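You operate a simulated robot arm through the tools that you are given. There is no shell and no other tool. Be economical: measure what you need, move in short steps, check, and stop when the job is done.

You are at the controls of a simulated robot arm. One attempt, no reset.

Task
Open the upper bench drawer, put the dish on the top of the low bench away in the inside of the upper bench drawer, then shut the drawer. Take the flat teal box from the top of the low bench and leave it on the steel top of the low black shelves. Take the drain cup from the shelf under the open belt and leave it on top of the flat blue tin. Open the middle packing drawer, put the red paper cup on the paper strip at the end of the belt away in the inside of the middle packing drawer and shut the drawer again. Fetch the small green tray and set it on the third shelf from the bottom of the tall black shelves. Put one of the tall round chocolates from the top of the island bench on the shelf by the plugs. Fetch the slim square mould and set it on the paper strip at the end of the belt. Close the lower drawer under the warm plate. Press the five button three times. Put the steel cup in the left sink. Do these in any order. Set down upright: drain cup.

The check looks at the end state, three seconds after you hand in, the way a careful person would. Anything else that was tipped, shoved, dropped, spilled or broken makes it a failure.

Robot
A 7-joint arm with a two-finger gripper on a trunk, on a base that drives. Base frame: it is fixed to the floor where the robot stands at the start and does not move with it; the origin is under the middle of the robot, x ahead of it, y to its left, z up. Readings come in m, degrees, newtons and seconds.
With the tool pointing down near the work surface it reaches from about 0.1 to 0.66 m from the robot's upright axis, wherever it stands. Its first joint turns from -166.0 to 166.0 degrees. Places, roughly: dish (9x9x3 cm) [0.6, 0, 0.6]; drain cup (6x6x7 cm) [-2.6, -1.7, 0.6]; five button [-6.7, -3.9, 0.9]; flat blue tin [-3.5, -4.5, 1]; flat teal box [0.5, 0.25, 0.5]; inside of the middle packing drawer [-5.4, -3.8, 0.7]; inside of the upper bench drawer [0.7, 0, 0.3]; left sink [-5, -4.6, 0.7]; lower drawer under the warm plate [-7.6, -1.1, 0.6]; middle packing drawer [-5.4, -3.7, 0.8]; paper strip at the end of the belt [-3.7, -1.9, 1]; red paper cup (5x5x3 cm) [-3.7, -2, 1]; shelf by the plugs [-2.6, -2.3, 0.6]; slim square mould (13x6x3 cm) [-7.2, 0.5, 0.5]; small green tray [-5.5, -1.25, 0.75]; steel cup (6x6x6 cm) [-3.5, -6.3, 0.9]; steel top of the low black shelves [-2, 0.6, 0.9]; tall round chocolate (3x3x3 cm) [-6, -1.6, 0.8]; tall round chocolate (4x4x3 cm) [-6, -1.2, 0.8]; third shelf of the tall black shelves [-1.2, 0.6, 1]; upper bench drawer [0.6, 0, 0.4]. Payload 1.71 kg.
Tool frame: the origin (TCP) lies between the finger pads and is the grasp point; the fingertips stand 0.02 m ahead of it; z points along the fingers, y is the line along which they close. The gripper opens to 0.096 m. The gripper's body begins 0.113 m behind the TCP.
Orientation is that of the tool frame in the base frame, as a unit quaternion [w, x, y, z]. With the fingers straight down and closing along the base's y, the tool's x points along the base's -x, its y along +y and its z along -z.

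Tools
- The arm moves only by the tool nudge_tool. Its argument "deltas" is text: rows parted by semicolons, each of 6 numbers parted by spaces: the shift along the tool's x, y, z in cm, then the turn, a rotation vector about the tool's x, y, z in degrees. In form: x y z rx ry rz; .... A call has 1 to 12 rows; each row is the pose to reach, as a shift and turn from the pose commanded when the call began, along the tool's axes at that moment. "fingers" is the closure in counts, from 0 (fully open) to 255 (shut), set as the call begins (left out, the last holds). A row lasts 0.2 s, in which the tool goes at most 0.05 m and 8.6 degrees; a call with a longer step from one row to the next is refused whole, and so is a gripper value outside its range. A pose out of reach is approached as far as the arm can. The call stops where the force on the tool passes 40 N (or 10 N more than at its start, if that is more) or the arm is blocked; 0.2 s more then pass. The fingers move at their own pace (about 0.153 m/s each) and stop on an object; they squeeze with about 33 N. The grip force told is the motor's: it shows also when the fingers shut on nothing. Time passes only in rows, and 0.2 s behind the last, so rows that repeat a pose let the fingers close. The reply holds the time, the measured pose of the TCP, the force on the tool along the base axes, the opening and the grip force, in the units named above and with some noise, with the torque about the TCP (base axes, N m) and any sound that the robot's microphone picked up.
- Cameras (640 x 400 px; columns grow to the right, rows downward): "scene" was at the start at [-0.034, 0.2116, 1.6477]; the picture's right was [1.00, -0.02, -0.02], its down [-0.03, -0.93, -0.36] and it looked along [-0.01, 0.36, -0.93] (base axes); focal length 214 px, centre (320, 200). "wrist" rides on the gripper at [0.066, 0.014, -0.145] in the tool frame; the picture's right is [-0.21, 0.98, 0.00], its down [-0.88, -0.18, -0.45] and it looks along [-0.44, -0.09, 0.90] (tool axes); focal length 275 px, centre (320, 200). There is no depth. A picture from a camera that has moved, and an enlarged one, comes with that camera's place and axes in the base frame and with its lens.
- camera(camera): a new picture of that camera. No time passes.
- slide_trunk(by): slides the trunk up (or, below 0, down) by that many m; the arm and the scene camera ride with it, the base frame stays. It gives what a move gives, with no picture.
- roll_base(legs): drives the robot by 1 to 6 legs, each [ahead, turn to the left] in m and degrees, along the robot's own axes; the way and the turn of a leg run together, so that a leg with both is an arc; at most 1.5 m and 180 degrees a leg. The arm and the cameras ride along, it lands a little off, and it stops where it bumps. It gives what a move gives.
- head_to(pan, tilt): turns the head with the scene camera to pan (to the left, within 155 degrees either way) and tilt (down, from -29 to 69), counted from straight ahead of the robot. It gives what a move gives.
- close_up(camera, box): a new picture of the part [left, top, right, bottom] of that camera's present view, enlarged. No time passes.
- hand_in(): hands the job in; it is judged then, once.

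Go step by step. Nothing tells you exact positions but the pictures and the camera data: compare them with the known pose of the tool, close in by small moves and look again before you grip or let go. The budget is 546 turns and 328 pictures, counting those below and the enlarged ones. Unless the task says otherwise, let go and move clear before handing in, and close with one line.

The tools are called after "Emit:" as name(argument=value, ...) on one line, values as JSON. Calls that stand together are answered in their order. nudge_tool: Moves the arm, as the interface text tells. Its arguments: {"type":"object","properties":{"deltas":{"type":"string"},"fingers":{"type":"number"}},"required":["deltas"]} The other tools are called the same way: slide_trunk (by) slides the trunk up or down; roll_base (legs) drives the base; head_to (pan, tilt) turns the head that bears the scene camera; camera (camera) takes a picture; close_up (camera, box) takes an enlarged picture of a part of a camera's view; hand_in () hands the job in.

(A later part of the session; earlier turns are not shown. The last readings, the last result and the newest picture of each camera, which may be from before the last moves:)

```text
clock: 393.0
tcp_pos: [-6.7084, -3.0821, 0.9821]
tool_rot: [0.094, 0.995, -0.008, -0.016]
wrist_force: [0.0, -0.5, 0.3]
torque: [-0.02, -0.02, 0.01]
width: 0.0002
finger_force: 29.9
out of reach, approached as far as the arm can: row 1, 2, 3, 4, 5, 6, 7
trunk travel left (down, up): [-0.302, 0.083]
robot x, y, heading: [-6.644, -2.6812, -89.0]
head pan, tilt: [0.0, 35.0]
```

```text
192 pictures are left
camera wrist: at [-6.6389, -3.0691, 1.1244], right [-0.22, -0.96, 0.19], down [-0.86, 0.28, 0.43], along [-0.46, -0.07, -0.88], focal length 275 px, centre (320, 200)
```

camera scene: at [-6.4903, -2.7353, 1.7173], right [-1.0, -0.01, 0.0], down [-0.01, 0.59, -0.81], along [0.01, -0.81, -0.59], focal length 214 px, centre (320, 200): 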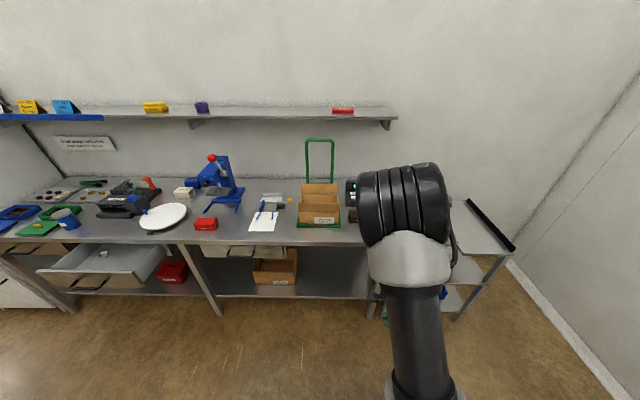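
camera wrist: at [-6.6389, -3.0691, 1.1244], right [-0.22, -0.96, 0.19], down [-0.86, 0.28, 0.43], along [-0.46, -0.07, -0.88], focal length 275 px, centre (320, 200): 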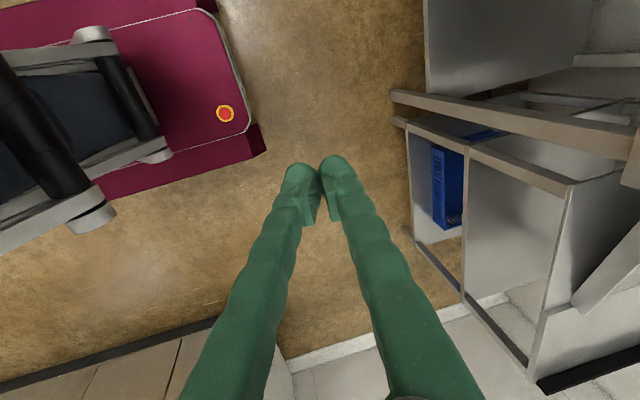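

The arm seems stuck at a joint limit; test small pure moves.

Emit:
nudge_tool(deltas="0 0 -3 0 0 0; 0 0 -5 0 0 0; 0 0 -5 0 0 0")

Emit:
nudge_tool(deltas="4 0 0 0 0 0; 8 0 0 0 0 0; 8 0 0 0 0 0")

Emit:
nudge_tool(deltas="0 4 0 0 0 0; 0 8 0 0 0 0; 0 8 0 0 0 0")

```text
clock: 393.8
tcp_pos: [-6.7159, -3.0684, 0.9929]
tool_rot: [0.094, 0.995, -0.009, -0.015]
wrist_force: [0.0, -0.1, 0.1]
torque: [-0.01, 0.03, -0.03]
width: 0.0
finger_force: 29.1
out of reach, approached as far as the arm can: row 1, 2, 3
trunk travel left (down, up): [-0.302, 0.083]
robot x, y, heading: [-6.644, -2.6811, -89.0]
head pan, tilt: [0.0, 35.0]
```

```text
clock: 394.6
tcp_pos: [-6.6373, -3.0658, 0.9803]
tool_rot: [0.097, 0.995, -0.008, -0.016]
wrist_force: [0.1, -0.7, 0.0]
torque: [0.01, 0.0, 0.0]
width: 0.0003
finger_force: 29.9
out of reach, approached as far as the arm can: row 2, 3
trunk travel left (down, up): [-0.302, 0.083]
robot x, y, heading: [-6.645, -2.6838, -89.2]
head pan, tilt: [0.0, 35.0]
```

```text
clock: 395.4
tcp_pos: [-6.65, -3.1088, 0.96]
tool_rot: [0.108, 0.994, -0.006, -0.016]
wrist_force: [0.5, 0.1, 0.8]
torque: [0.0, 0.04, -0.01]
width: 0.0
finger_force: 29.3
out of reach, approached as far as the arm can: row 1, 2, 3
trunk travel left (down, up): [-0.302, 0.083]
robot x, y, heading: [-6.6403, -2.6826, -89.3]
head pan, tilt: [0.0, 35.0]
```

Try turning about the tool axis to free the limit.

Emit:
nudge_tool(deltas="0 0 0 0 0 -8; 0 0 0 0 0 -16; 0 0 0 0 0 -24; 0 0 0 0 0 -32; 0 0 0 0 0 -40; 0 0 0 0 0 -40")

Emit:
nudge_tool(deltas="0 0 -3 0 0 0; 0 0 -6 0 0 0; 0 0 -6 0 0 0")

Emit:
camera(camera="scene")

```text
clock: 396.8
tcp_pos: [-6.6497, -3.1095, 0.9586]
tool_rot: [0.082, 0.938, 0.333, -0.048]
wrist_force: [0.2, -0.3, 0.0]
torque: [0.0, 0.01, -0.01]
width: 0.0
finger_force: 29.5
trunk travel left (down, up): [-0.302, 0.083]
robot x, y, heading: [-6.6412, -2.6805, -89.2]
head pan, tilt: [0.0, 35.0]
```

```text
clock: 397.6
tcp_pos: [-6.6497, -3.0972, 1.0159]
tool_rot: [0.083, 0.938, 0.334, -0.047]
wrist_force: [-0.9, 1.0, -0.4]
torque: [-0.05, -0.01, -0.02]
width: 0.0
finger_force: 29.2
trunk travel left (down, up): [-0.302, 0.083]
robot x, y, heading: [-6.6437, -2.6821, -89.3]
head pan, tilt: [0.0, 35.0]
```

```text
191 pictures are left
camera scene: at [-6.4905, -2.7355, 1.7173], right [-1.0, -0.01, 0.0], down [-0.01, 0.59, -0.81], along [0.01, -0.81, -0.59], focal length 214 px, centre (320, 200)
```

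scene: 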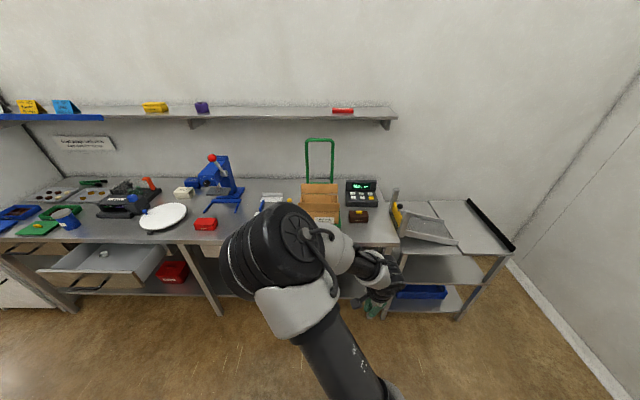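

That freed it. Continue to the default orientation (camera behind, looking forward) and raise.

Emit:
nudge_tool(deltas="0 0 0 0 0 -8; 0 0 0 0 0 -16; 0 0 0 0 0 -24; 0 0 0 0 0 -32; 0 0 0 0 0 -40; 0 0 0 0 0 -48; 0 0 0 0 0 -48")

Emit:
nudge_tool(deltas="0 0 -3 0 0 0; 0 0 -6 0 0 0; 0 0 -9 0 0 0; 0 0 -11 0 0 0; 0 0 -11 0 0 0")

Emit:
camera(camera="scene")

```text
clock: 399.2
tcp_pos: [-6.6487, -3.098, 1.0164]
tool_rot: [0.057, 0.721, 0.686, -0.077]
wrist_force: [0.3, -0.6, -0.4]
torque: [-0.01, -0.02, -0.01]
width: 0.0
finger_force: 29.5
trunk travel left (down, up): [-0.302, 0.083]
robot x, y, heading: [-6.6425, -2.6848, -89.1]
head pan, tilt: [0.0, 35.0]
```

```text
clock: 400.4
tcp_pos: [-6.6461, -3.0769, 1.1249]
tool_rot: [0.058, 0.721, 0.686, -0.077]
wrist_force: [-0.5, 0.0, -0.4]
torque: [-0.03, 0.01, 0.0]
width: 0.0
finger_force: 29.7
trunk travel left (down, up): [-0.302, 0.083]
robot x, y, heading: [-6.6433, -2.6823, -89.4]
head pan, tilt: [0.0, 35.0]
```

```text
190 pictures are left
camera scene: at [-6.4903, -2.7353, 1.7173], right [-1.0, -0.01, 0.0], down [-0.01, 0.59, -0.81], along [0.01, -0.81, -0.59], focal length 214 px, centre (320, 200)
```

scene: 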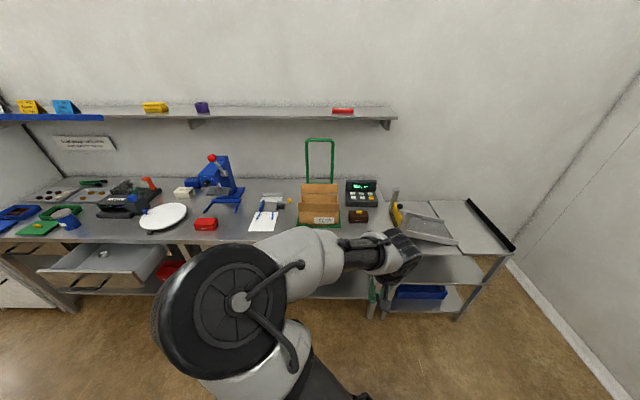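

Elbow is on the left, so I approach the keypad from further right to keep the forearm clear of the cardboard box.

Emit:
roll_base(legs=[[0, -45], [0.4, 0], [0, 52], [0.2, 0]])

Emit:
camera(camera="scene")

Emit:
camera(camera="wrist")

```text
clock: 409.5
tcp_pos: [-6.8694, -3.5618, 1.1236]
tool_rot: [0.062, 0.687, 0.72, -0.074]
wrist_force: [-0.1, 0.4, 0.3]
torque: [-0.02, -0.01, -0.03]
width: 0.0
finger_force: 29.5
trunk travel left (down, up): [-0.302, 0.083]
robot x, y, heading: [-6.9052, -3.1698, -83.8]
head pan, tilt: [0.0, 35.0]
```

```text
189 pictures are left
camera scene: at [-6.7486, -3.2037, 1.7176], right [-0.99, -0.11, 0.0], down [-0.06, 0.58, -0.81], along [0.09, -0.81, -0.58], focal length 214 px, centre (320, 200)
```

scene: 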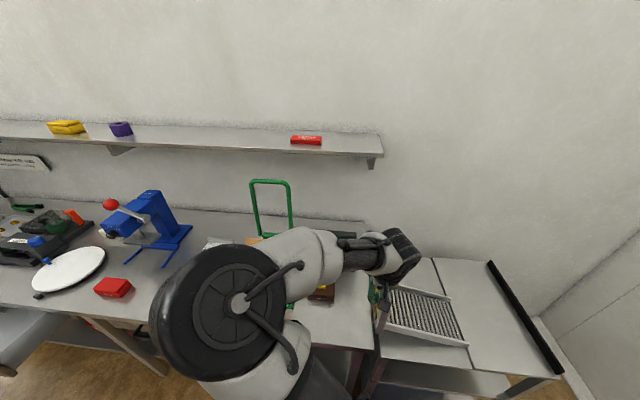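

```text
188 pictures are left
camera wrist: at [-6.8572, -3.4679, 1.2541], right [0.99, -0.16, 0.02], down [-0.14, -0.78, 0.61], along [-0.08, -0.6, -0.79], focal length 275 px, centre (320, 200)
```

wrist: 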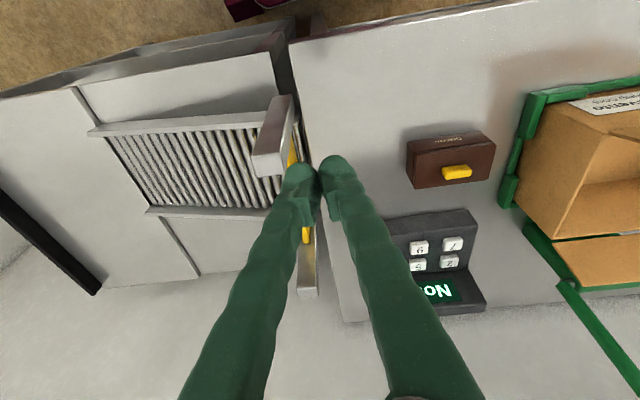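

Buttons visible: "5" at about (-6.74, -3.87). Drive 6 cm closer, then extend with extra forward tilt to hover over it.

Emit:
roll_base(legs=[[0.06, 0]])

Emit:
nudge_tool(deltas="-4 2 0 0 -4 0; -8 4 1 0 -8 0; -12 6 2 0 -12 0; -16 8 3 0 -16 0; -19 10 4 0 -18 0; -22 12 6 0 -18 0; -22 12 6 0 -18 0")

Emit:
camera(camera="wrist")

Emit:
camera(camera="scene")

```text
clock: 410.4
tcp_pos: [-6.8713, -3.5551, 1.131]
tool_rot: [0.072, 0.689, 0.716, -0.08]
wrist_force: [-0.3, 0.7, -0.1]
torque: [-0.04, -0.04, 0.01]
width: 0.0001
finger_force: 29.7
trunk travel left (down, up): [-0.302, 0.083]
robot x, y, heading: [-6.8999, -3.1879, -84.1]
head pan, tilt: [0.0, 35.0]
stopped in leg 1: the robot was blocked; the commanded pose is now the measured one
```

```text
clock: 412.0
tcp_pos: [-6.7439, -3.7728, 1.1197]
tool_rot: [0.184, 0.667, 0.697, -0.189]
wrist_force: [-0.4, 0.7, 0.8]
torque: [-0.01, -0.01, 0.02]
width: 0.0
finger_force: 29.2
trunk travel left (down, up): [-0.302, 0.083]
robot x, y, heading: [-6.9027, -3.1825, -84.3]
head pan, tilt: [0.0, 35.0]
```

```text
187 pictures are left
camera wrist: at [-6.7337, -3.6415, 1.2105], right [0.99, -0.14, 0.09], down [-0.15, -0.54, 0.83], along [-0.07, -0.83, -0.55], focal length 275 px, centre (320, 200)
```

wrist: 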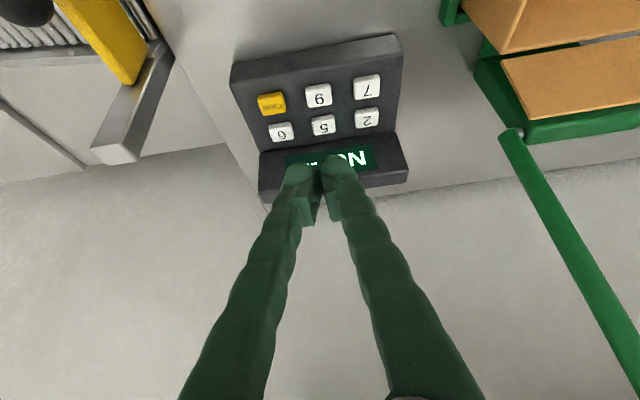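

```text
186 pictures are left
camera scene: at [-6.7472, -3.221, 1.7176], right [-0.99, -0.1, 0.0], down [-0.06, 0.58, -0.81], along [0.08, -0.81, -0.58], focal length 214 px, centre (320, 200)
```

scene: 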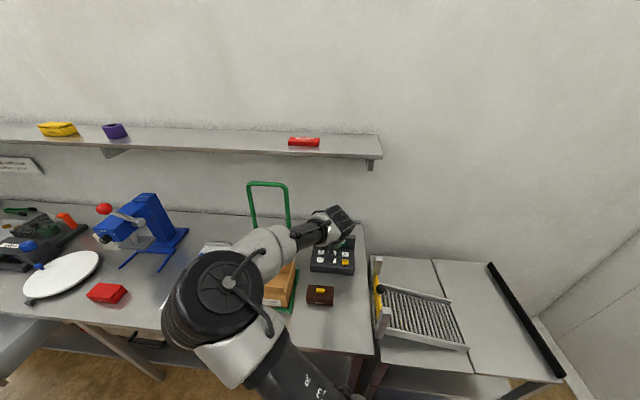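

The "5" is centred at (-6.740, -3.872, 0.947). I hover just above its front half first.

Emit:
nudge_tool(deltas="-0.4 0.1 4 0 0 0; -0.8 0.2 8 0 0 0; -1.2 0.2 12 0 0 0; -1.6 0.2 14.9 0 0 0; -1.6 0.2 14.9 0 0 0")

Emit:
camera(camera="wrist")

Emit:
close_up(camera="scene", box=[280, 200, 390, 300])

```text
clock: 413.2
tcp_pos: [-6.7417, -3.8614, 1.0008]
tool_rot: [0.183, 0.667, 0.697, -0.188]
wrist_force: [-0.1, -0.8, -0.4]
torque: [0.01, -0.01, 0.01]
width: 0.0
finger_force: 29.8
trunk travel left (down, up): [-0.302, 0.083]
robot x, y, heading: [-6.9029, -3.1835, -84.0]
head pan, tilt: [0.0, 35.0]
```

```text
185 pictures are left
camera wrist: at [-6.7308, -3.731, 1.0922], right [0.99, -0.14, 0.09], down [-0.15, -0.54, 0.83], along [-0.07, -0.83, -0.55], focal length 275 px, centre (320, 200)
```

wrist: 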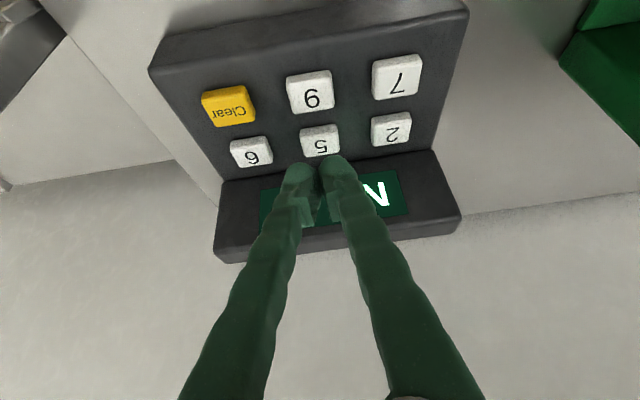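

```text
4.00 times, centred on (335, 250) of scene
camera zoom: at [-6.7463, -3.2219, 1.7175], right [-1.0, -0.1, 0.0], down [-0.06, 0.58, -0.81], along [0.08, -0.81, -0.59], focal length 858 px, centre (260, 0)
```

zoom: 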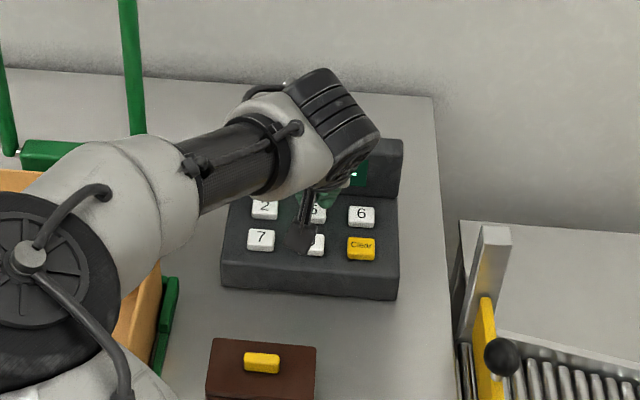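

Aligned over "5". First press: go down with a guarded stroke and look at the display.

Emit:
nudge_tool(deltas="0.5 0.2 1.5 0 0 0; 1 0.2 2.9 0 0 0; 1 0.2 2.9 0 0 0")

Emit:
camera(camera="wrist")

```text
clock: 414.0
tcp_pos: [-6.7385, -3.8678, 0.97]
tool_rot: [0.183, 0.667, 0.697, -0.188]
wrist_force: [-0.5, 0.8, -0.2]
torque: [0.01, 0.01, 0.02]
width: 0.0
finger_force: 29.1
trunk travel left (down, up): [-0.302, 0.083]
robot x, y, heading: [-6.9027, -3.1843, -84.2]
head pan, tilt: [0.0, 35.0]
```

```text
183 pictures are left
camera wrist: at [-6.7275, -3.7371, 1.0614], right [0.99, -0.14, 0.09], down [-0.15, -0.54, 0.83], along [-0.07, -0.83, -0.55], focal length 275 px, centre (320, 200)
```

wrist: 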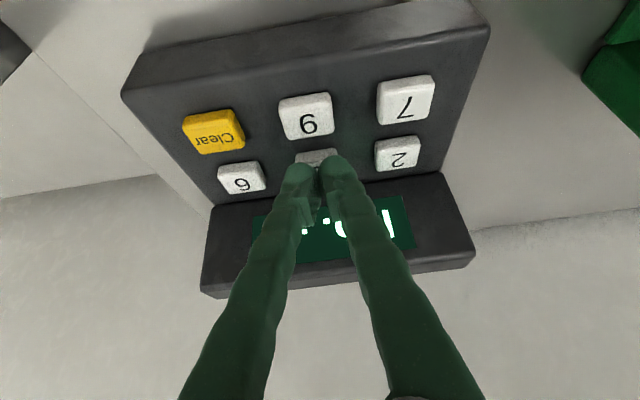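

Just above. Press down a few millimetres.

Emit:
nudge_tool(deltas="0.2 0 0.35 0 0 0; 0.4 0 0.7 0 0 0; 0.4 0 0.7 0 0 0")

Emit:
close_up(camera="scene", box=[310, 220, 374, 280])

```text
clock: 414.8
tcp_pos: [-6.7379, -3.8694, 0.9628]
tool_rot: [0.183, 0.667, 0.697, -0.188]
wrist_force: [-0.1, 0.2, 0.3]
torque: [-0.01, -0.02, 0.01]
width: 0.0001
finger_force: 29.2
trunk travel left (down, up): [-0.302, 0.083]
robot x, y, heading: [-6.9034, -3.1821, -84.3]
head pan, tilt: [0.0, 35.0]
```

```text
6.67 times, centred on (342, 250) of scene
camera zoom: at [-6.7461, -3.2224, 1.7174], right [-1.0, -0.1, 0.0], down [-0.06, 0.58, -0.81], along [0.08, -0.81, -0.59], focal length 1430 px, centre (173, -133)
```

zoom: 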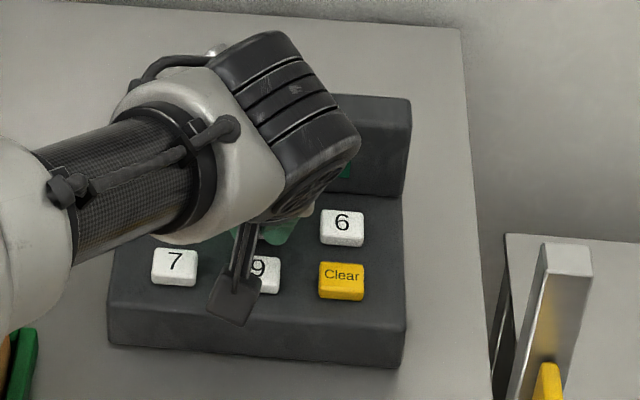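

No contact yet; continue in small steps.

Emit:
nudge_tool(deltas="0.15 0 0.26 0 0 0; 0.3 0 0.5 0 0 0; 0.3 0 0.5 0 0 0")

Emit:
camera(camera="wrist")

```text
clock: 415.6
tcp_pos: [-6.7374, -3.8677, 0.9561]
tool_rot: [0.183, 0.667, 0.697, -0.188]
wrist_force: [0.6, -0.7, 0.0]
torque: [0.0, -0.01, -0.02]
width: 0.0
finger_force: 29.6
trunk travel left (down, up): [-0.302, 0.083]
robot x, y, heading: [-6.9039, -3.1871, -84.4]
head pan, tilt: [0.0, 35.0]
```

```text
181 pictures are left
camera wrist: at [-6.7276, -3.7371, 1.0475], right [0.99, -0.14, 0.09], down [-0.15, -0.54, 0.83], along [-0.07, -0.83, -0.55], focal length 275 px, centre (320, 200)
```

wrist: 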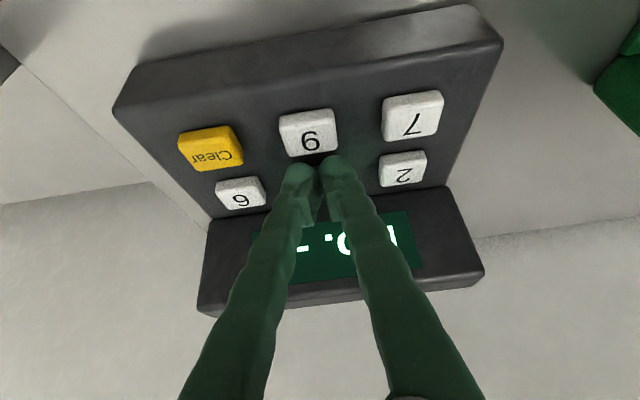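

By the button spacing, about 7–10 mm still to go. Continue.

Emit:
nudge_tool(deltas="0.2 0 0.35 0 0 0; 0.3 0 0.5 0 0 0; 0.4 0 0.7 0 0 0; 0.5 0 0.86 0 0 0")

Emit:
camera(camera="wrist")

```text
clock: 416.6
tcp_pos: [-6.738, -3.8687, 0.947]
tool_rot: [0.183, 0.667, 0.697, -0.188]
wrist_force: [-0.3, 4.1, 2.6]
torque: [0.02, 0.01, -0.01]
width: 0.006
finger_force: 29.5
trunk travel left (down, up): [-0.302, 0.083]
robot x, y, heading: [-6.9019, -3.188, -84.6]
head pan, tilt: [0.0, 35.0]
heard: click
```

```text
180 pictures are left
camera wrist: at [-6.7276, -3.7374, 1.038], right [0.99, -0.14, 0.09], down [-0.15, -0.54, 0.83], along [-0.07, -0.83, -0.55], focal length 275 px, centre (320, 200)
```

wrist: 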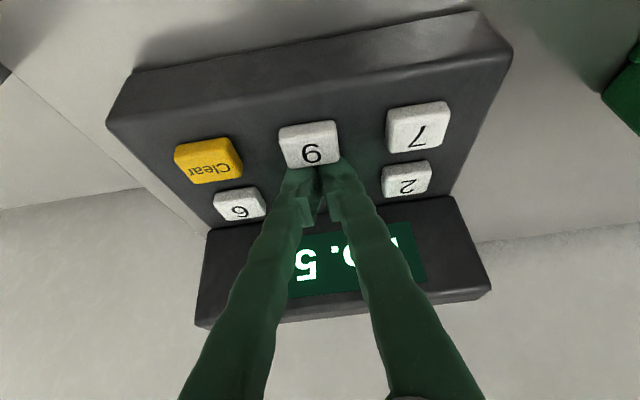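

Click — display shows "5". Lift 1.5 cm and press again.

Emit:
nudge_tool(deltas="-0.4 0 -0.7 0 0 0; -0.77 0 -1.3 0 0 0; -0.77 0 -1.3 0 0 0; -0.3 0 -0.5 0 0 0; -0.1 0 -0.2 0 0 0; 0 0 0 0 0 0")

Emit:
camera(camera="wrist")

```text
clock: 418.0
tcp_pos: [-6.7382, -3.869, 0.9456]
tool_rot: [0.183, 0.668, 0.696, -0.189]
wrist_force: [-0.6, 2.1, 3.2]
torque: [0.0, 0.03, -0.04]
width: 0.0061
finger_force: 29.8
trunk travel left (down, up): [-0.302, 0.083]
robot x, y, heading: [-6.9015, -3.1857, -84.3]
head pan, tilt: [0.0, 35.0]
heard: click
```

```text
179 pictures are left
camera wrist: at [-6.7274, -3.7378, 1.0377], right [0.99, -0.14, 0.09], down [-0.15, -0.54, 0.83], along [-0.07, -0.83, -0.55], focal length 275 px, centre (320, 200)
```

wrist: 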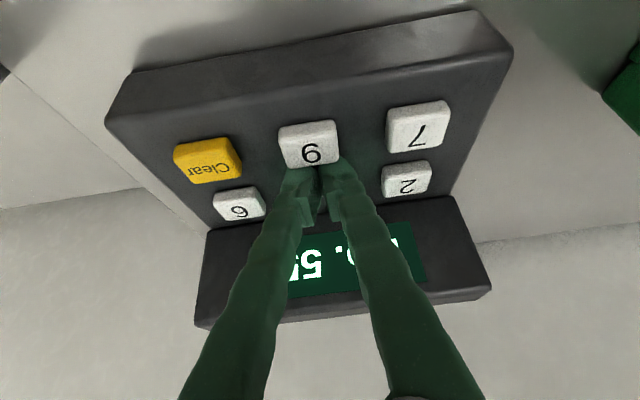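

Second click. Third press, then lift clear.

Emit:
nudge_tool(deltas="-0.4 0 -0.7 0 0 0; -0.77 0 -1.3 0 0 0; -0.77 0 -1.3 0 0 0; -0.3 0 -0.5 0 0 0; -0.1 0 -0.2 0 0 0; 0 0 0 0 0 0")

Emit:
nudge_tool(deltas="-1 0 -1.7 0 0 0; -2 0 -4 0 0 0; -2 0 -8 0 0 0; -2 0 -12 0 0 0; 2 0 -16 0 0 0; 6 0 -17 0 0 0; 10 0 -18 0 0 0; 14 -1 -18 0 0 0; 18 -3 -18 0 0 0; 18 -3 -18 0 0 0")

Emit:
camera(camera="wrist")

Emit:
camera(camera="scene")

```text
clock: 419.4
tcp_pos: [-6.738, -3.8699, 0.946]
tool_rot: [0.184, 0.667, 0.697, -0.189]
wrist_force: [-1.8, 0.8, 4.7]
torque: [0.01, 0.03, 0.0]
width: 0.006
finger_force: 29.3
trunk travel left (down, up): [-0.302, 0.083]
robot x, y, heading: [-6.9026, -3.1848, -84.5]
head pan, tilt: [0.0, 35.0]
heard: click
```

```text
refused: row 5 steps farther than a row can; nothing moved
```

```text
178 pictures are left
camera wrist: at [-6.7277, -3.7379, 1.0376], right [0.99, -0.14, 0.09], down [-0.15, -0.54, 0.83], along [-0.07, -0.83, -0.55], focal length 275 px, centre (320, 200)
```

wrist: 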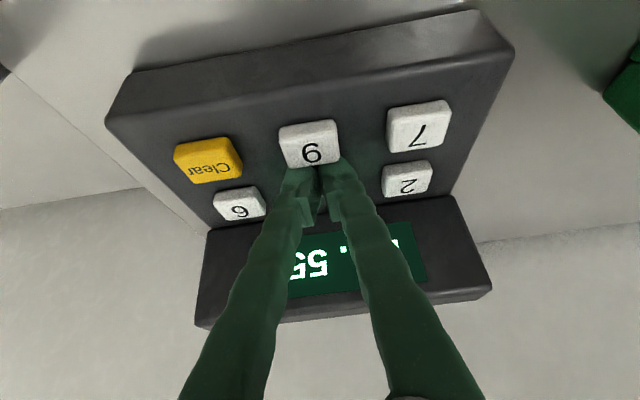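

```text
177 pictures are left
camera scene: at [-6.7459, -3.2224, 1.7175], right [-1.0, -0.1, 0.0], down [-0.06, 0.58, -0.81], along [0.08, -0.81, -0.58], focal length 214 px, centre (320, 200)
```

scene: 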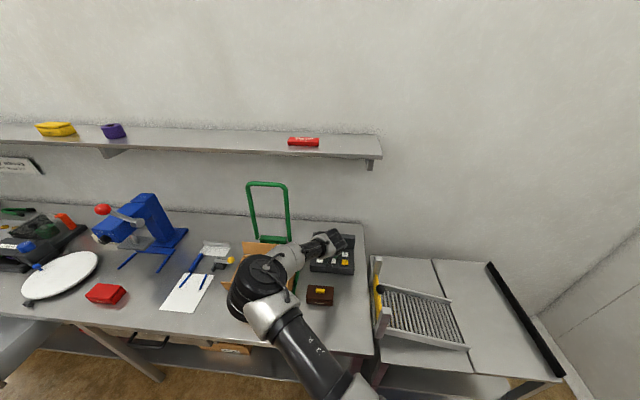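

Three clicks registered. Now lift clear and retract in smaller steps.

Emit:
nudge_tool(deltas="-1 0 -1.7 0 0 0; -2 0 -4 0 0 0; -2 0 -8 0 0 0; -1 0 -12 0 0 0; 1 0 -15 0 0 0; 4 0 -17 0 0 0; 8 0 -18 0 0 0; 12 -1 -18 0 0 0; 16 -3 -18 0 0 0; 16 -3 -18 0 0 0")

Emit:
camera(camera="wrist")

```text
clock: 421.6
tcp_pos: [-6.7757, -3.642, 1.0197]
tool_rot: [0.184, 0.667, 0.697, -0.188]
wrist_force: [0.3, -0.4, 0.2]
torque: [0.0, -0.01, 0.0]
width: 0.0
finger_force: 29.6
trunk travel left (down, up): [-0.302, 0.083]
robot x, y, heading: [-6.9038, -3.1879, -84.6]
head pan, tilt: [0.0, 35.0]
```

```text
176 pictures are left
camera wrist: at [-6.7648, -3.5101, 1.1117], right [0.99, -0.14, 0.09], down [-0.15, -0.54, 0.83], along [-0.07, -0.83, -0.55], focal length 275 px, centre (320, 200)
```

wrist: 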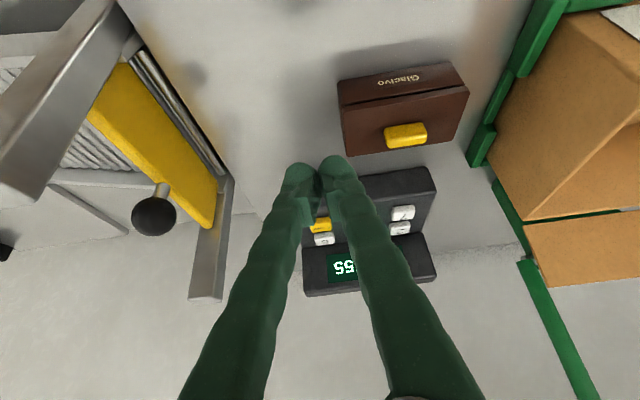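

Display reads 555. Next close the lower drawer under the warm plate: back off, turn and drive up the left aisle.

Emit:
roll_base(legs=[[-0.35, 0]])

Emit:
nudge_tool(deltas="2 0 -3 0 5 0; 3 0 -6 0 10 0; 4 0 -9 0 15 0; 4 0 -12 0 22 0; 4 0 -12 0 28 0; 4 0 -12 0 28 0")

Emit:
roll_base(legs=[[0, 90], [0, 85], [0.9, 0]])

Emit:
head_to(pan=40, tilt=35)

Emit:
camera(camera="scene")

```text
clock: 424.0
tcp_pos: [-6.8133, -3.2916, 1.0178]
tool_rot: [0.182, 0.668, 0.696, -0.188]
wrist_force: [1.1, -0.6, 0.2]
torque: [0.01, -0.01, -0.03]
width: 0.0
finger_force: 29.2
trunk travel left (down, up): [-0.302, 0.083]
robot x, y, heading: [-6.9429, -2.8311, -84.2]
head pan, tilt: [0.0, 35.0]
```

```text
clock: 425.4
tcp_pos: [-6.818, -3.1763, 1.1076]
tool_rot: [0.016, 0.694, 0.719, -0.024]
wrist_force: [-0.5, -0.5, 0.1]
torque: [-0.02, 0.0, 0.02]
width: 0.0001
finger_force: 29.6
trunk travel left (down, up): [-0.302, 0.083]
robot x, y, heading: [-6.9388, -2.8341, -84.3]
head pan, tilt: [0.0, 35.0]
```

```text
clock: 439.4
tcp_pos: [-7.0349, -1.5773, 1.1069]
tool_rot: [0.026, -0.683, 0.73, 0.013]
wrist_force: [-0.9, 0.3, -0.3]
torque: [-0.01, -0.03, -0.01]
width: 0.0
finger_force: 29.3
trunk travel left (down, up): [-0.302, 0.083]
robot x, y, heading: [-6.9457, -1.933, 90.1]
head pan, tilt: [0.0, 35.0]
```

```text
clock: 440.4
tcp_pos: [-7.0351, -1.5948, 1.1115]
tool_rot: [0.03, -0.682, 0.73, 0.019]
wrist_force: [-0.4, 0.2, -0.3]
torque: [0.0, -0.01, -0.04]
width: 0.0
finger_force: 29.2
trunk travel left (down, up): [-0.302, 0.083]
robot x, y, heading: [-6.9451, -1.9322, 90.1]
head pan, tilt: [40.0, 35.0]
```

```text
175 pictures are left
camera scene: at [-7.1614, -1.8988, 1.7177], right [0.77, 0.64, -0.01], down [0.37, -0.45, -0.81], along [-0.53, 0.62, -0.58], focal length 214 px, centre (320, 200)
```

scene: 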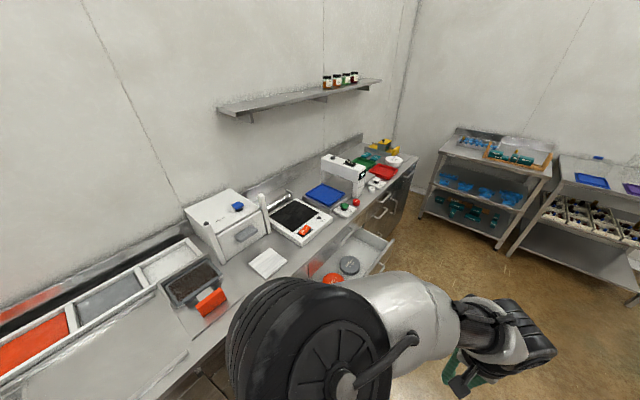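

The open drawer is just under the warm plate, front at about (-7.43, -1.14). Drive up alongside and face it.

Emit:
roll_base(legs=[[0.8, 0], [0, 90]])

Emit:
head_to(pan=0, tilt=50)

Emit:
camera(camera="scene")

Emit:
camera(camera="wrist")

```text
clock: 449.5
tcp_pos: [-7.2904, -1.2273, 1.111]
tool_rot: [-0.007, 0.999, -0.037, -0.035]
wrist_force: [0.0, -1.1, -0.2]
torque: [-0.01, -0.02, -0.04]
width: 0.0
finger_force: 29.3
trunk travel left (down, up): [-0.302, 0.083]
robot x, y, heading: [-6.9494, -1.1385, 179.8]
head pan, tilt: [40.0, 35.0]
```

```text
clock: 450.6
tcp_pos: [-7.2748, -1.2281, 1.1161]
tool_rot: [-0.006, 0.998, -0.038, -0.042]
wrist_force: [0.2, -0.3, 0.3]
torque: [-0.01, 0.0, -0.01]
width: 0.0
finger_force: 29.7
trunk travel left (down, up): [-0.302, 0.083]
robot x, y, heading: [-6.9494, -1.1366, 179.5]
head pan, tilt: [0.0, 50.0]
```

```text
174 pictures are left
camera scene: at [-6.9988, -1.2924, 1.6958], right [0.01, 1.0, 0.0], down [0.78, 0.0, -0.63], along [-0.63, 0.0, -0.78], focal length 214 px, centre (320, 200)
```

scene: 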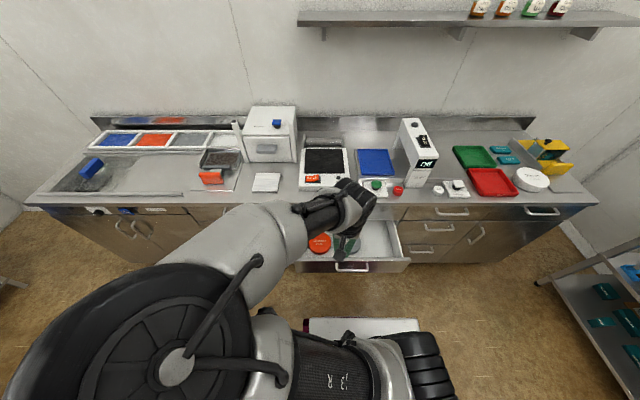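

```text
173 pictures are left
camera wrist: at [-7.1984, -1.2474, 1.2544], right [-0.28, -0.96, 0.01], down [-0.82, 0.24, 0.52], along [-0.5, 0.14, -0.85], focal length 275 px, centre (320, 200)
```

wrist: 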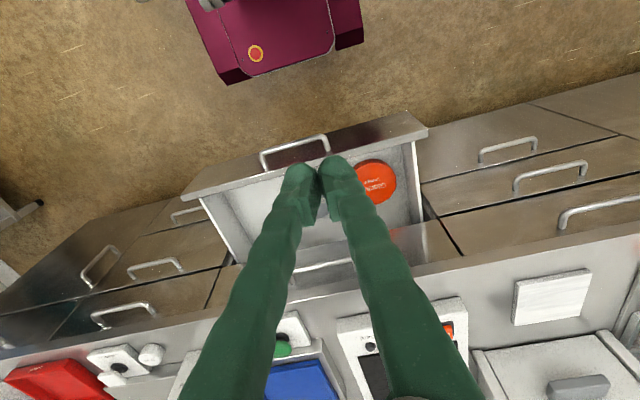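

Two items are inside the open drawer; I'll push its front shut gently. Back up first, tilt the fingertips forward and lower in front of the handle.

Emit:
roll_base(legs=[[-0.27, 0]])

Emit:
nudge_tool(deltas="-3 -2 0 0 -6 0; -6 -4 2 0 -12 0; -9 -6 4 0 -18 0; -12 -8 6 0 -24 0; -15 -9 8 0 -30 0; -15 -9 11 0 -30 0; -15 -9 11 0 -30 0")

Emit:
slide_trunk(by=-0.28)

Emit:
camera(camera="wrist")

Emit:
camera(camera="scene")

```text
clock: 452.6
tcp_pos: [-7.0141, -1.2308, 1.1133]
tool_rot: [-0.007, 0.999, -0.033, -0.038]
wrist_force: [0.9, 0.7, 0.2]
torque: [-0.08, 0.1, 0.02]
width: 0.0002
finger_force: 29.5
trunk travel left (down, up): [-0.302, 0.083]
robot x, y, heading: [-6.6791, -1.1427, -179.8]
head pan, tilt: [0.0, 50.0]
```

```text
clock: 454.2
tcp_pos: [-7.1576, -1.1297, 1.0232]
tool_rot: [-0.015, 0.954, -0.03, -0.299]
wrist_force: [-0.3, -0.3, -1.1]
torque: [0.0, 0.05, 0.01]
width: 0.0
finger_force: 29.7
trunk travel left (down, up): [-0.302, 0.083]
robot x, y, heading: [-6.679, -1.1388, -179.8]
head pan, tilt: [0.0, 50.0]
```

```text
clock: 457.0
tcp_pos: [-7.1651, -1.1298, 0.7394]
tool_rot: [-0.015, 0.955, -0.03, -0.295]
wrist_force: [0.5, -0.6, -0.8]
torque: [0.01, 0.01, 0.01]
width: 0.0
finger_force: 29.7
trunk travel left (down, up): [-0.022, 0.363]
robot x, y, heading: [-6.6801, -1.1363, -179.9]
head pan, tilt: [0.0, 50.0]
```

```text
172 pictures are left
camera wrist: at [-7.0309, -1.1528, 0.8215], right [-0.23, -0.97, 0.1], down [-0.46, 0.21, 0.86], along [-0.86, 0.15, -0.49], focal length 275 px, centre (320, 200)
```

wrist: 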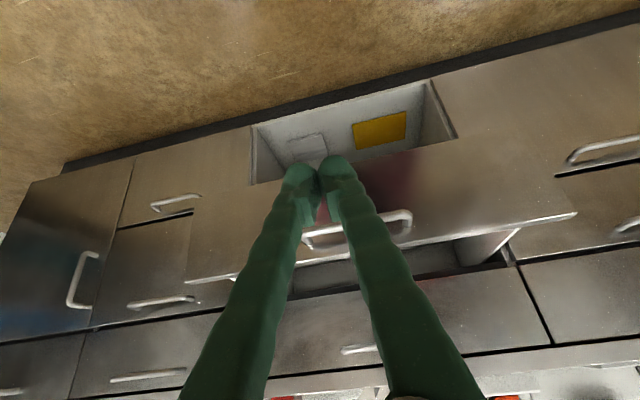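

```text
171 pictures are left
camera scene: at [-6.7216, -1.293, 1.4157], right [0.0, 1.0, 0.0], down [0.78, 0.0, -0.63], along [-0.63, 0.0, -0.78], focal length 214 px, centre (320, 200)
```

scene: 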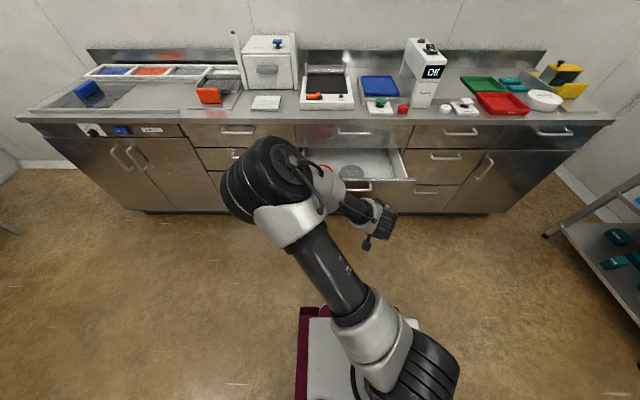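

Lower 11 cm so the fingertips face the drawer plate (z≈0.61), then push with the base.

Emit:
nudge_tool(deltas="2 0 3 0 0 0; 4 0 6 0 0 0; 6.2 0 9.1 0 0 0; 6.2 0 9.1 0 0 0")

Emit:
roll_base(legs=[[0.4, 0]])

Emit:
camera(camera="wrist")

Emit:
camera(camera="scene")

```text
clock: 458.0
tcp_pos: [-7.1659, -1.1278, 0.6311]
tool_rot: [-0.015, 0.955, -0.029, -0.296]
wrist_force: [0.3, -0.5, 0.8]
torque: [-0.01, -0.01, 0.04]
width: 0.0001
finger_force: 29.0
trunk travel left (down, up): [-0.022, 0.363]
robot x, y, heading: [-6.6784, -1.1376, -179.7]
head pan, tilt: [0.0, 50.0]
```

```text
clock: 460.6
tcp_pos: [-7.5721, -1.1346, 0.6308]
tool_rot: [-0.014, 0.955, -0.026, -0.295]
wrist_force: [-0.3, 0.1, 0.6]
torque: [0.01, -0.03, 0.02]
width: 0.0001
finger_force: 29.8
trunk travel left (down, up): [-0.022, 0.363]
robot x, y, heading: [-7.0867, -1.1432, -179.3]
head pan, tilt: [0.0, 50.0]
```

```text
170 pictures are left
camera wrist: at [-7.4374, -1.1557, 0.7136], right [-0.23, -0.97, 0.1], down [-0.46, 0.2, 0.86], along [-0.86, 0.15, -0.49], focal length 275 px, centre (320, 200)
```

wrist: 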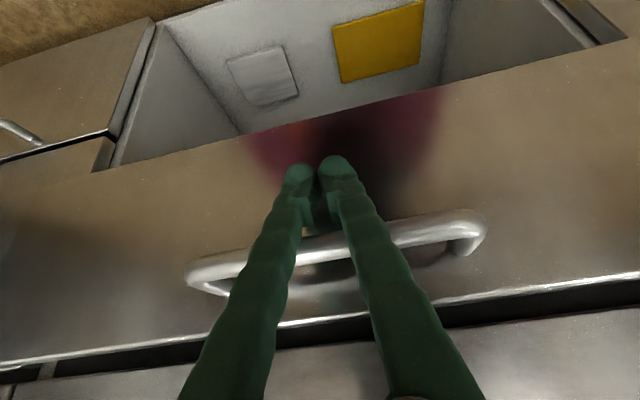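

```text
169 pictures are left
camera scene: at [-7.127, -1.2961, 1.4157], right [-0.01, 1.0, 0.0], down [0.78, 0.01, -0.63], along [-0.63, -0.01, -0.78], focal length 214 px, centre (320, 200)
```

scene: 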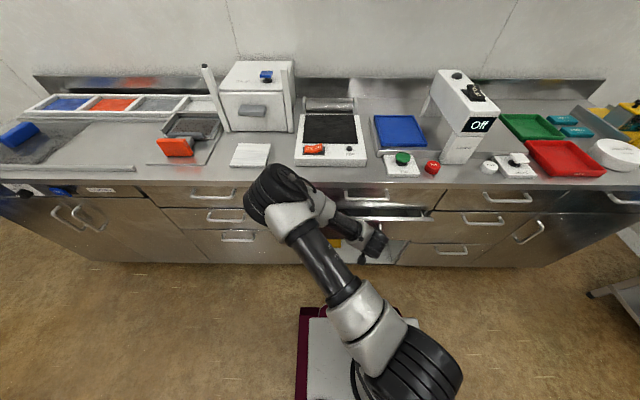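

Nearly closed. Finish the push with the arm.

Emit:
nudge_tool(deltas="-1.65 0 1.1 0 0 0; -3.3 0 2.25 0 0 0; -4.9 0 3.4 0 0 0; -6.6 0 4.5 0 0 0; -8.2 0 5.6 0 0 0; -9.9 0 6.8 0 0 0")

Emit:
camera(camera="wrist")

Emit:
camera(camera="scene")

```text
clock: 461.5
tcp_pos: [-7.6067, -1.1295, 0.644]
tool_rot: [-0.016, 0.953, -0.026, -0.302]
wrist_force: [-0.5, -0.6, 0.4]
torque: [-0.01, -0.01, -0.01]
width: 0.0
finger_force: 29.8
trunk travel left (down, up): [-0.022, 0.363]
robot x, y, heading: [-7.0875, -1.1441, -179.4]
head pan, tilt: [0.0, 50.0]
stopped in row 4: the force on the tool passed its limit at 54 N (the readings are from after the stop); the commanded pose is now the measured one
```

```text
168 pictures are left
camera wrist: at [-7.4711, -1.1514, 0.7245], right [-0.23, -0.97, 0.1], down [-0.45, 0.2, 0.87], along [-0.86, 0.15, -0.48], focal length 275 px, centre (320, 200)
```

wrist: 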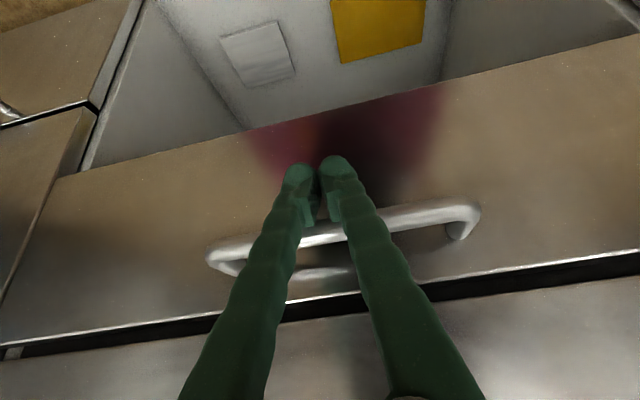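

```text
167 pictures are left
camera scene: at [-7.1271, -1.2962, 1.4158], right [-0.01, 1.0, 0.0], down [0.78, 0.01, -0.63], along [-0.63, -0.01, -0.78], focal length 214 px, centre (320, 200)
```

scene: 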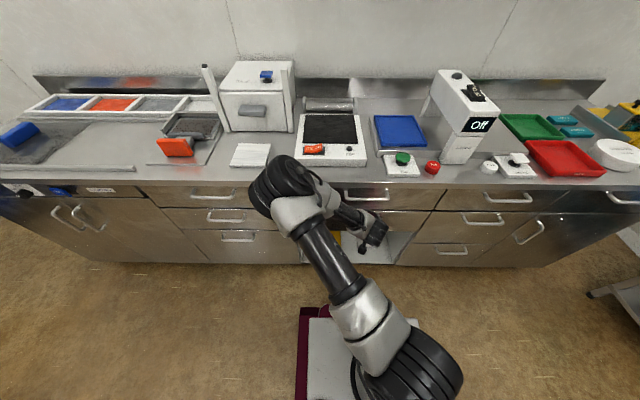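

Stopped at 54 N; zoom to confirm it is flush.

Emit:
roll_base(legs=[[-0.3, 0]])

Emit:
close_up(camera="scene", box=[190, 150, 450, 290])

Emit:
camera(camera="wrist")

```text
clock: 463.7
tcp_pos: [-7.3044, -1.128, 0.6436]
tool_rot: [-0.016, 0.953, -0.024, -0.302]
wrist_force: [-0.2, 0.5, -0.7]
torque: [-0.04, -0.03, 0.01]
width: 0.0001
finger_force: 29.6
trunk travel left (down, up): [-0.022, 0.363]
robot x, y, heading: [-6.7817, -1.1396, -179.3]
head pan, tilt: [0.0, 50.0]
```

```text
2.46 times, centred on (320, 220) of scene
camera zoom: at [-6.823, -1.2925, 1.4158], right [-0.01, 1.0, 0.0], down [0.78, 0.01, -0.63], along [-0.63, -0.01, -0.78], focal length 528 px, centre (320, 151)
```

zoom: 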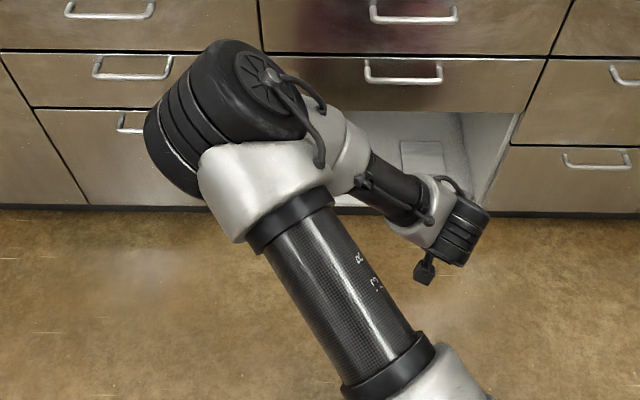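

```text
165 pictures are left
camera wrist: at [-7.168, -1.1491, 0.7238], right [-0.22, -0.97, 0.1], down [-0.45, 0.2, 0.87], along [-0.86, 0.15, -0.48], focal length 275 px, centre (320, 200)
```

wrist: 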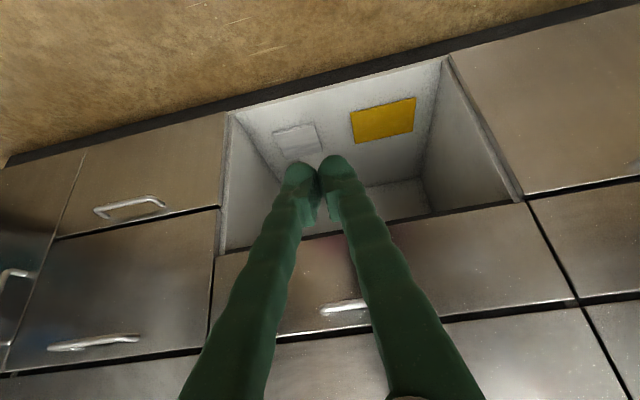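

The drawer is flush. Next the slim square mould near (-7.2, 0.5, 0.5): raise the arm, turn to face +y and look.

Emit:
slide_trunk(by=0.28)

Emit:
roll_base(legs=[[0, -90.5]])

Emit:
head_to(pan=10, tilt=35)

Emit:
camera(camera="scene")

```text
clock: 466.5
tcp_pos: [-7.2959, -1.1273, 0.9309]
tool_rot: [-0.015, 0.95, -0.023, -0.31]
wrist_force: [0.0, -0.4, -0.5]
torque: [-0.01, -0.02, 0.0]
width: 0.0
finger_force: 29.6
trunk travel left (down, up): [-0.302, 0.083]
robot x, y, heading: [-6.7792, -1.1387, -179.2]
head pan, tilt: [0.0, 50.0]
```

```text
clock: 471.5
tcp_pos: [-6.7666, -0.6239, 0.9319]
tool_rot: [0.231, -0.652, 0.692, 0.206]
wrist_force: [0.1, -0.7, -0.3]
torque: [0.0, 0.0, 0.0]
width: 0.0
finger_force: 29.6
trunk travel left (down, up): [-0.302, 0.083]
robot x, y, heading: [-6.7911, -1.1402, 90.2]
head pan, tilt: [0.0, 50.0]
```

```text
clock: 472.3
tcp_pos: [-6.7663, -0.6385, 0.9396]
tool_rot: [0.237, -0.65, 0.69, 0.211]
wrist_force: [0.8, 0.4, -0.6]
torque: [0.01, 0.0, 0.01]
width: 0.0001
finger_force: 29.4
trunk travel left (down, up): [-0.302, 0.083]
robot x, y, heading: [-6.7868, -1.1395, 90.2]
head pan, tilt: [10.0, 35.0]
```

```text
164 pictures are left
camera scene: at [-6.9607, -1.0821, 1.7173], right [0.98, 0.18, 0.0], down [0.1, -0.58, -0.81], along [-0.14, 0.8, -0.59], focal length 214 px, centre (320, 200)
```

scene: 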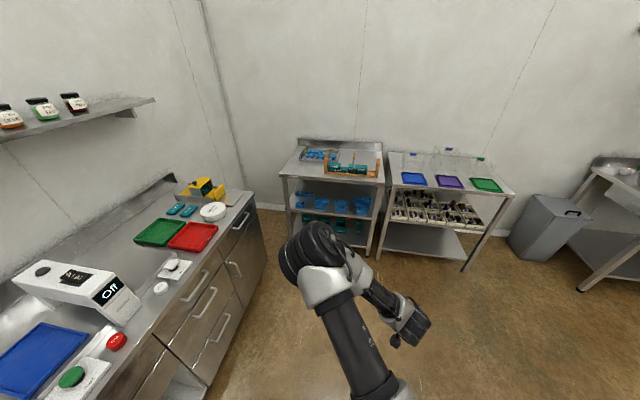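

The mould rack is the left unit. Zoom in.

Emit:
close_up(camera="scene", box=[270, 130, 400, 270])

```text
2.86 times, centred on (335, 200) of scene
camera zoom: at [-6.9607, -1.0821, 1.7173], right [0.98, 0.18, 0.0], down [0.1, -0.58, -0.81], along [-0.14, 0.8, -0.59], focal length 613 px, centre (277, 200)
```

zoom: 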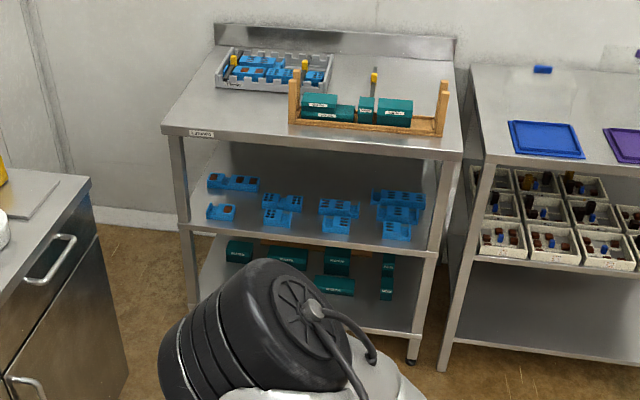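

Blue moulds lie on the middle shelf; drive nearer to tell which is the slim square one.

Emit:
roll_base(legs=[[0, 22], [0.75, 0], [0, -22]])

Emit:
head_to(pan=0, tilt=45)

Emit:
camera(camera="scene")

Emit:
camera(camera="wrist")

```text
clock: 479.4
tcp_pos: [-7.0487, 0.0746, 0.94]
tool_rot: [0.238, -0.646, 0.694, 0.21]
wrist_force: [0.1, 0.3, -0.2]
torque: [0.02, -0.01, 0.02]
width: 0.0001
finger_force: 29.7
trunk travel left (down, up): [-0.302, 0.083]
robot x, y, heading: [-7.0778, -0.4252, 89.1]
head pan, tilt: [10.0, 35.0]
```

```text
clock: 480.1
tcp_pos: [-7.0485, 0.0594, 0.9479]
tool_rot: [0.243, -0.644, 0.693, 0.215]
wrist_force: [1.3, 1.1, -1.1]
torque: [0.0, 0.0, -0.01]
width: 0.0001
finger_force: 29.5
trunk travel left (down, up): [-0.302, 0.083]
robot x, y, heading: [-7.0762, -0.4237, 89.2]
head pan, tilt: [0.0, 45.0]
```

```text
162 pictures are left
camera scene: at [-7.2344, -0.3731, 1.7027], right [1.0, -0.01, 0.0], down [-0.01, -0.72, -0.7], along [0.01, 0.7, -0.72], focal length 214 px, centre (320, 200)
```

scene: 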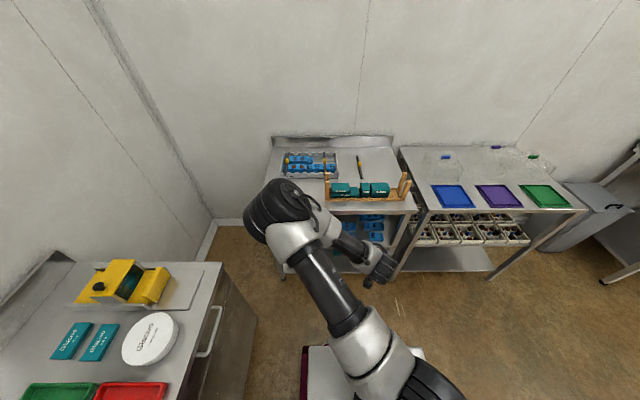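

```text
161 pictures are left
camera wrist: at [-7.0742, -0.0784, 1.0222], right [-0.96, 0.24, 0.11], down [0.2, 0.4, 0.89], along [0.17, 0.88, -0.44], focal length 275 px, centre (320, 200)
```

wrist: 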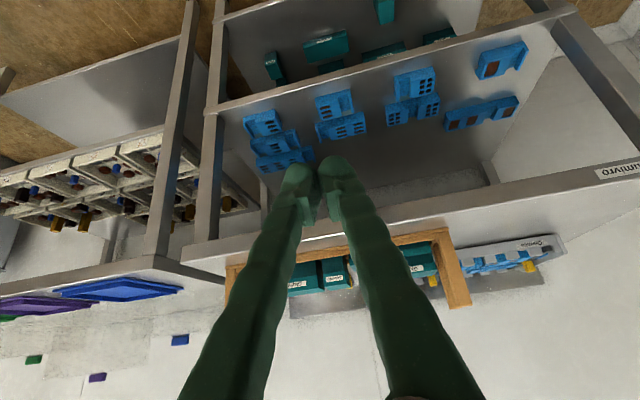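

Zoom the wrist view on the moulds.

Emit:
close_up(camera="wrist", box=[235, 30, 395, 180])

Emit:
close_up(camera="wrist", box=[370, 30, 540, 150])

```text
2.67 times, centred on (315, 105) of wrist
camera zoom: at [-7.0742, -0.0784, 1.0222], right [-0.96, 0.24, 0.11], down [0.2, 0.4, 0.89], along [0.17, 0.88, -0.44], focal length 734 px, centre (333, 453)
```

zoom: 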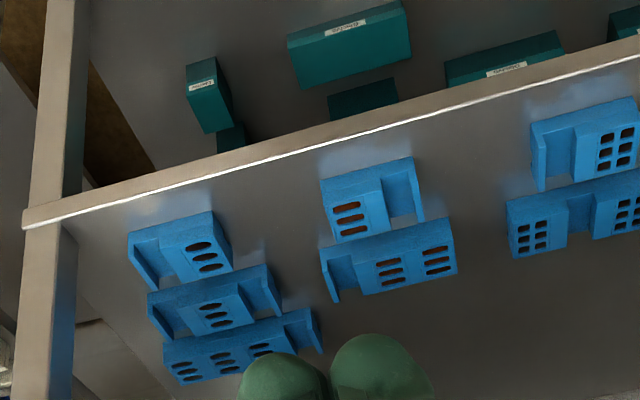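

```text
3.33 times, centred on (455, 90) of wrist
camera zoom: at [-7.0742, -0.0784, 1.0222], right [-0.96, 0.24, 0.11], down [0.2, 0.4, 0.89], along [0.17, 0.88, -0.44], focal length 918 px, centre (-130, 567)
```

zoom: 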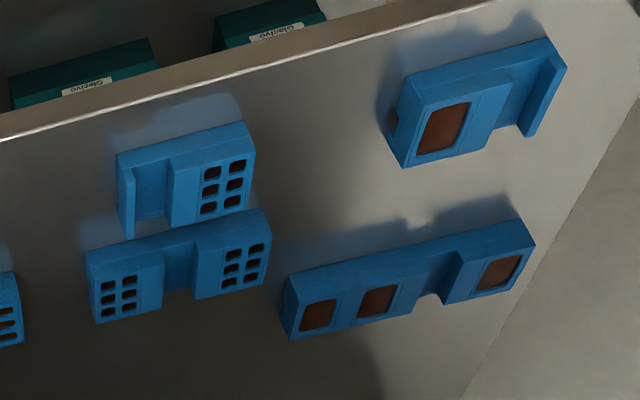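

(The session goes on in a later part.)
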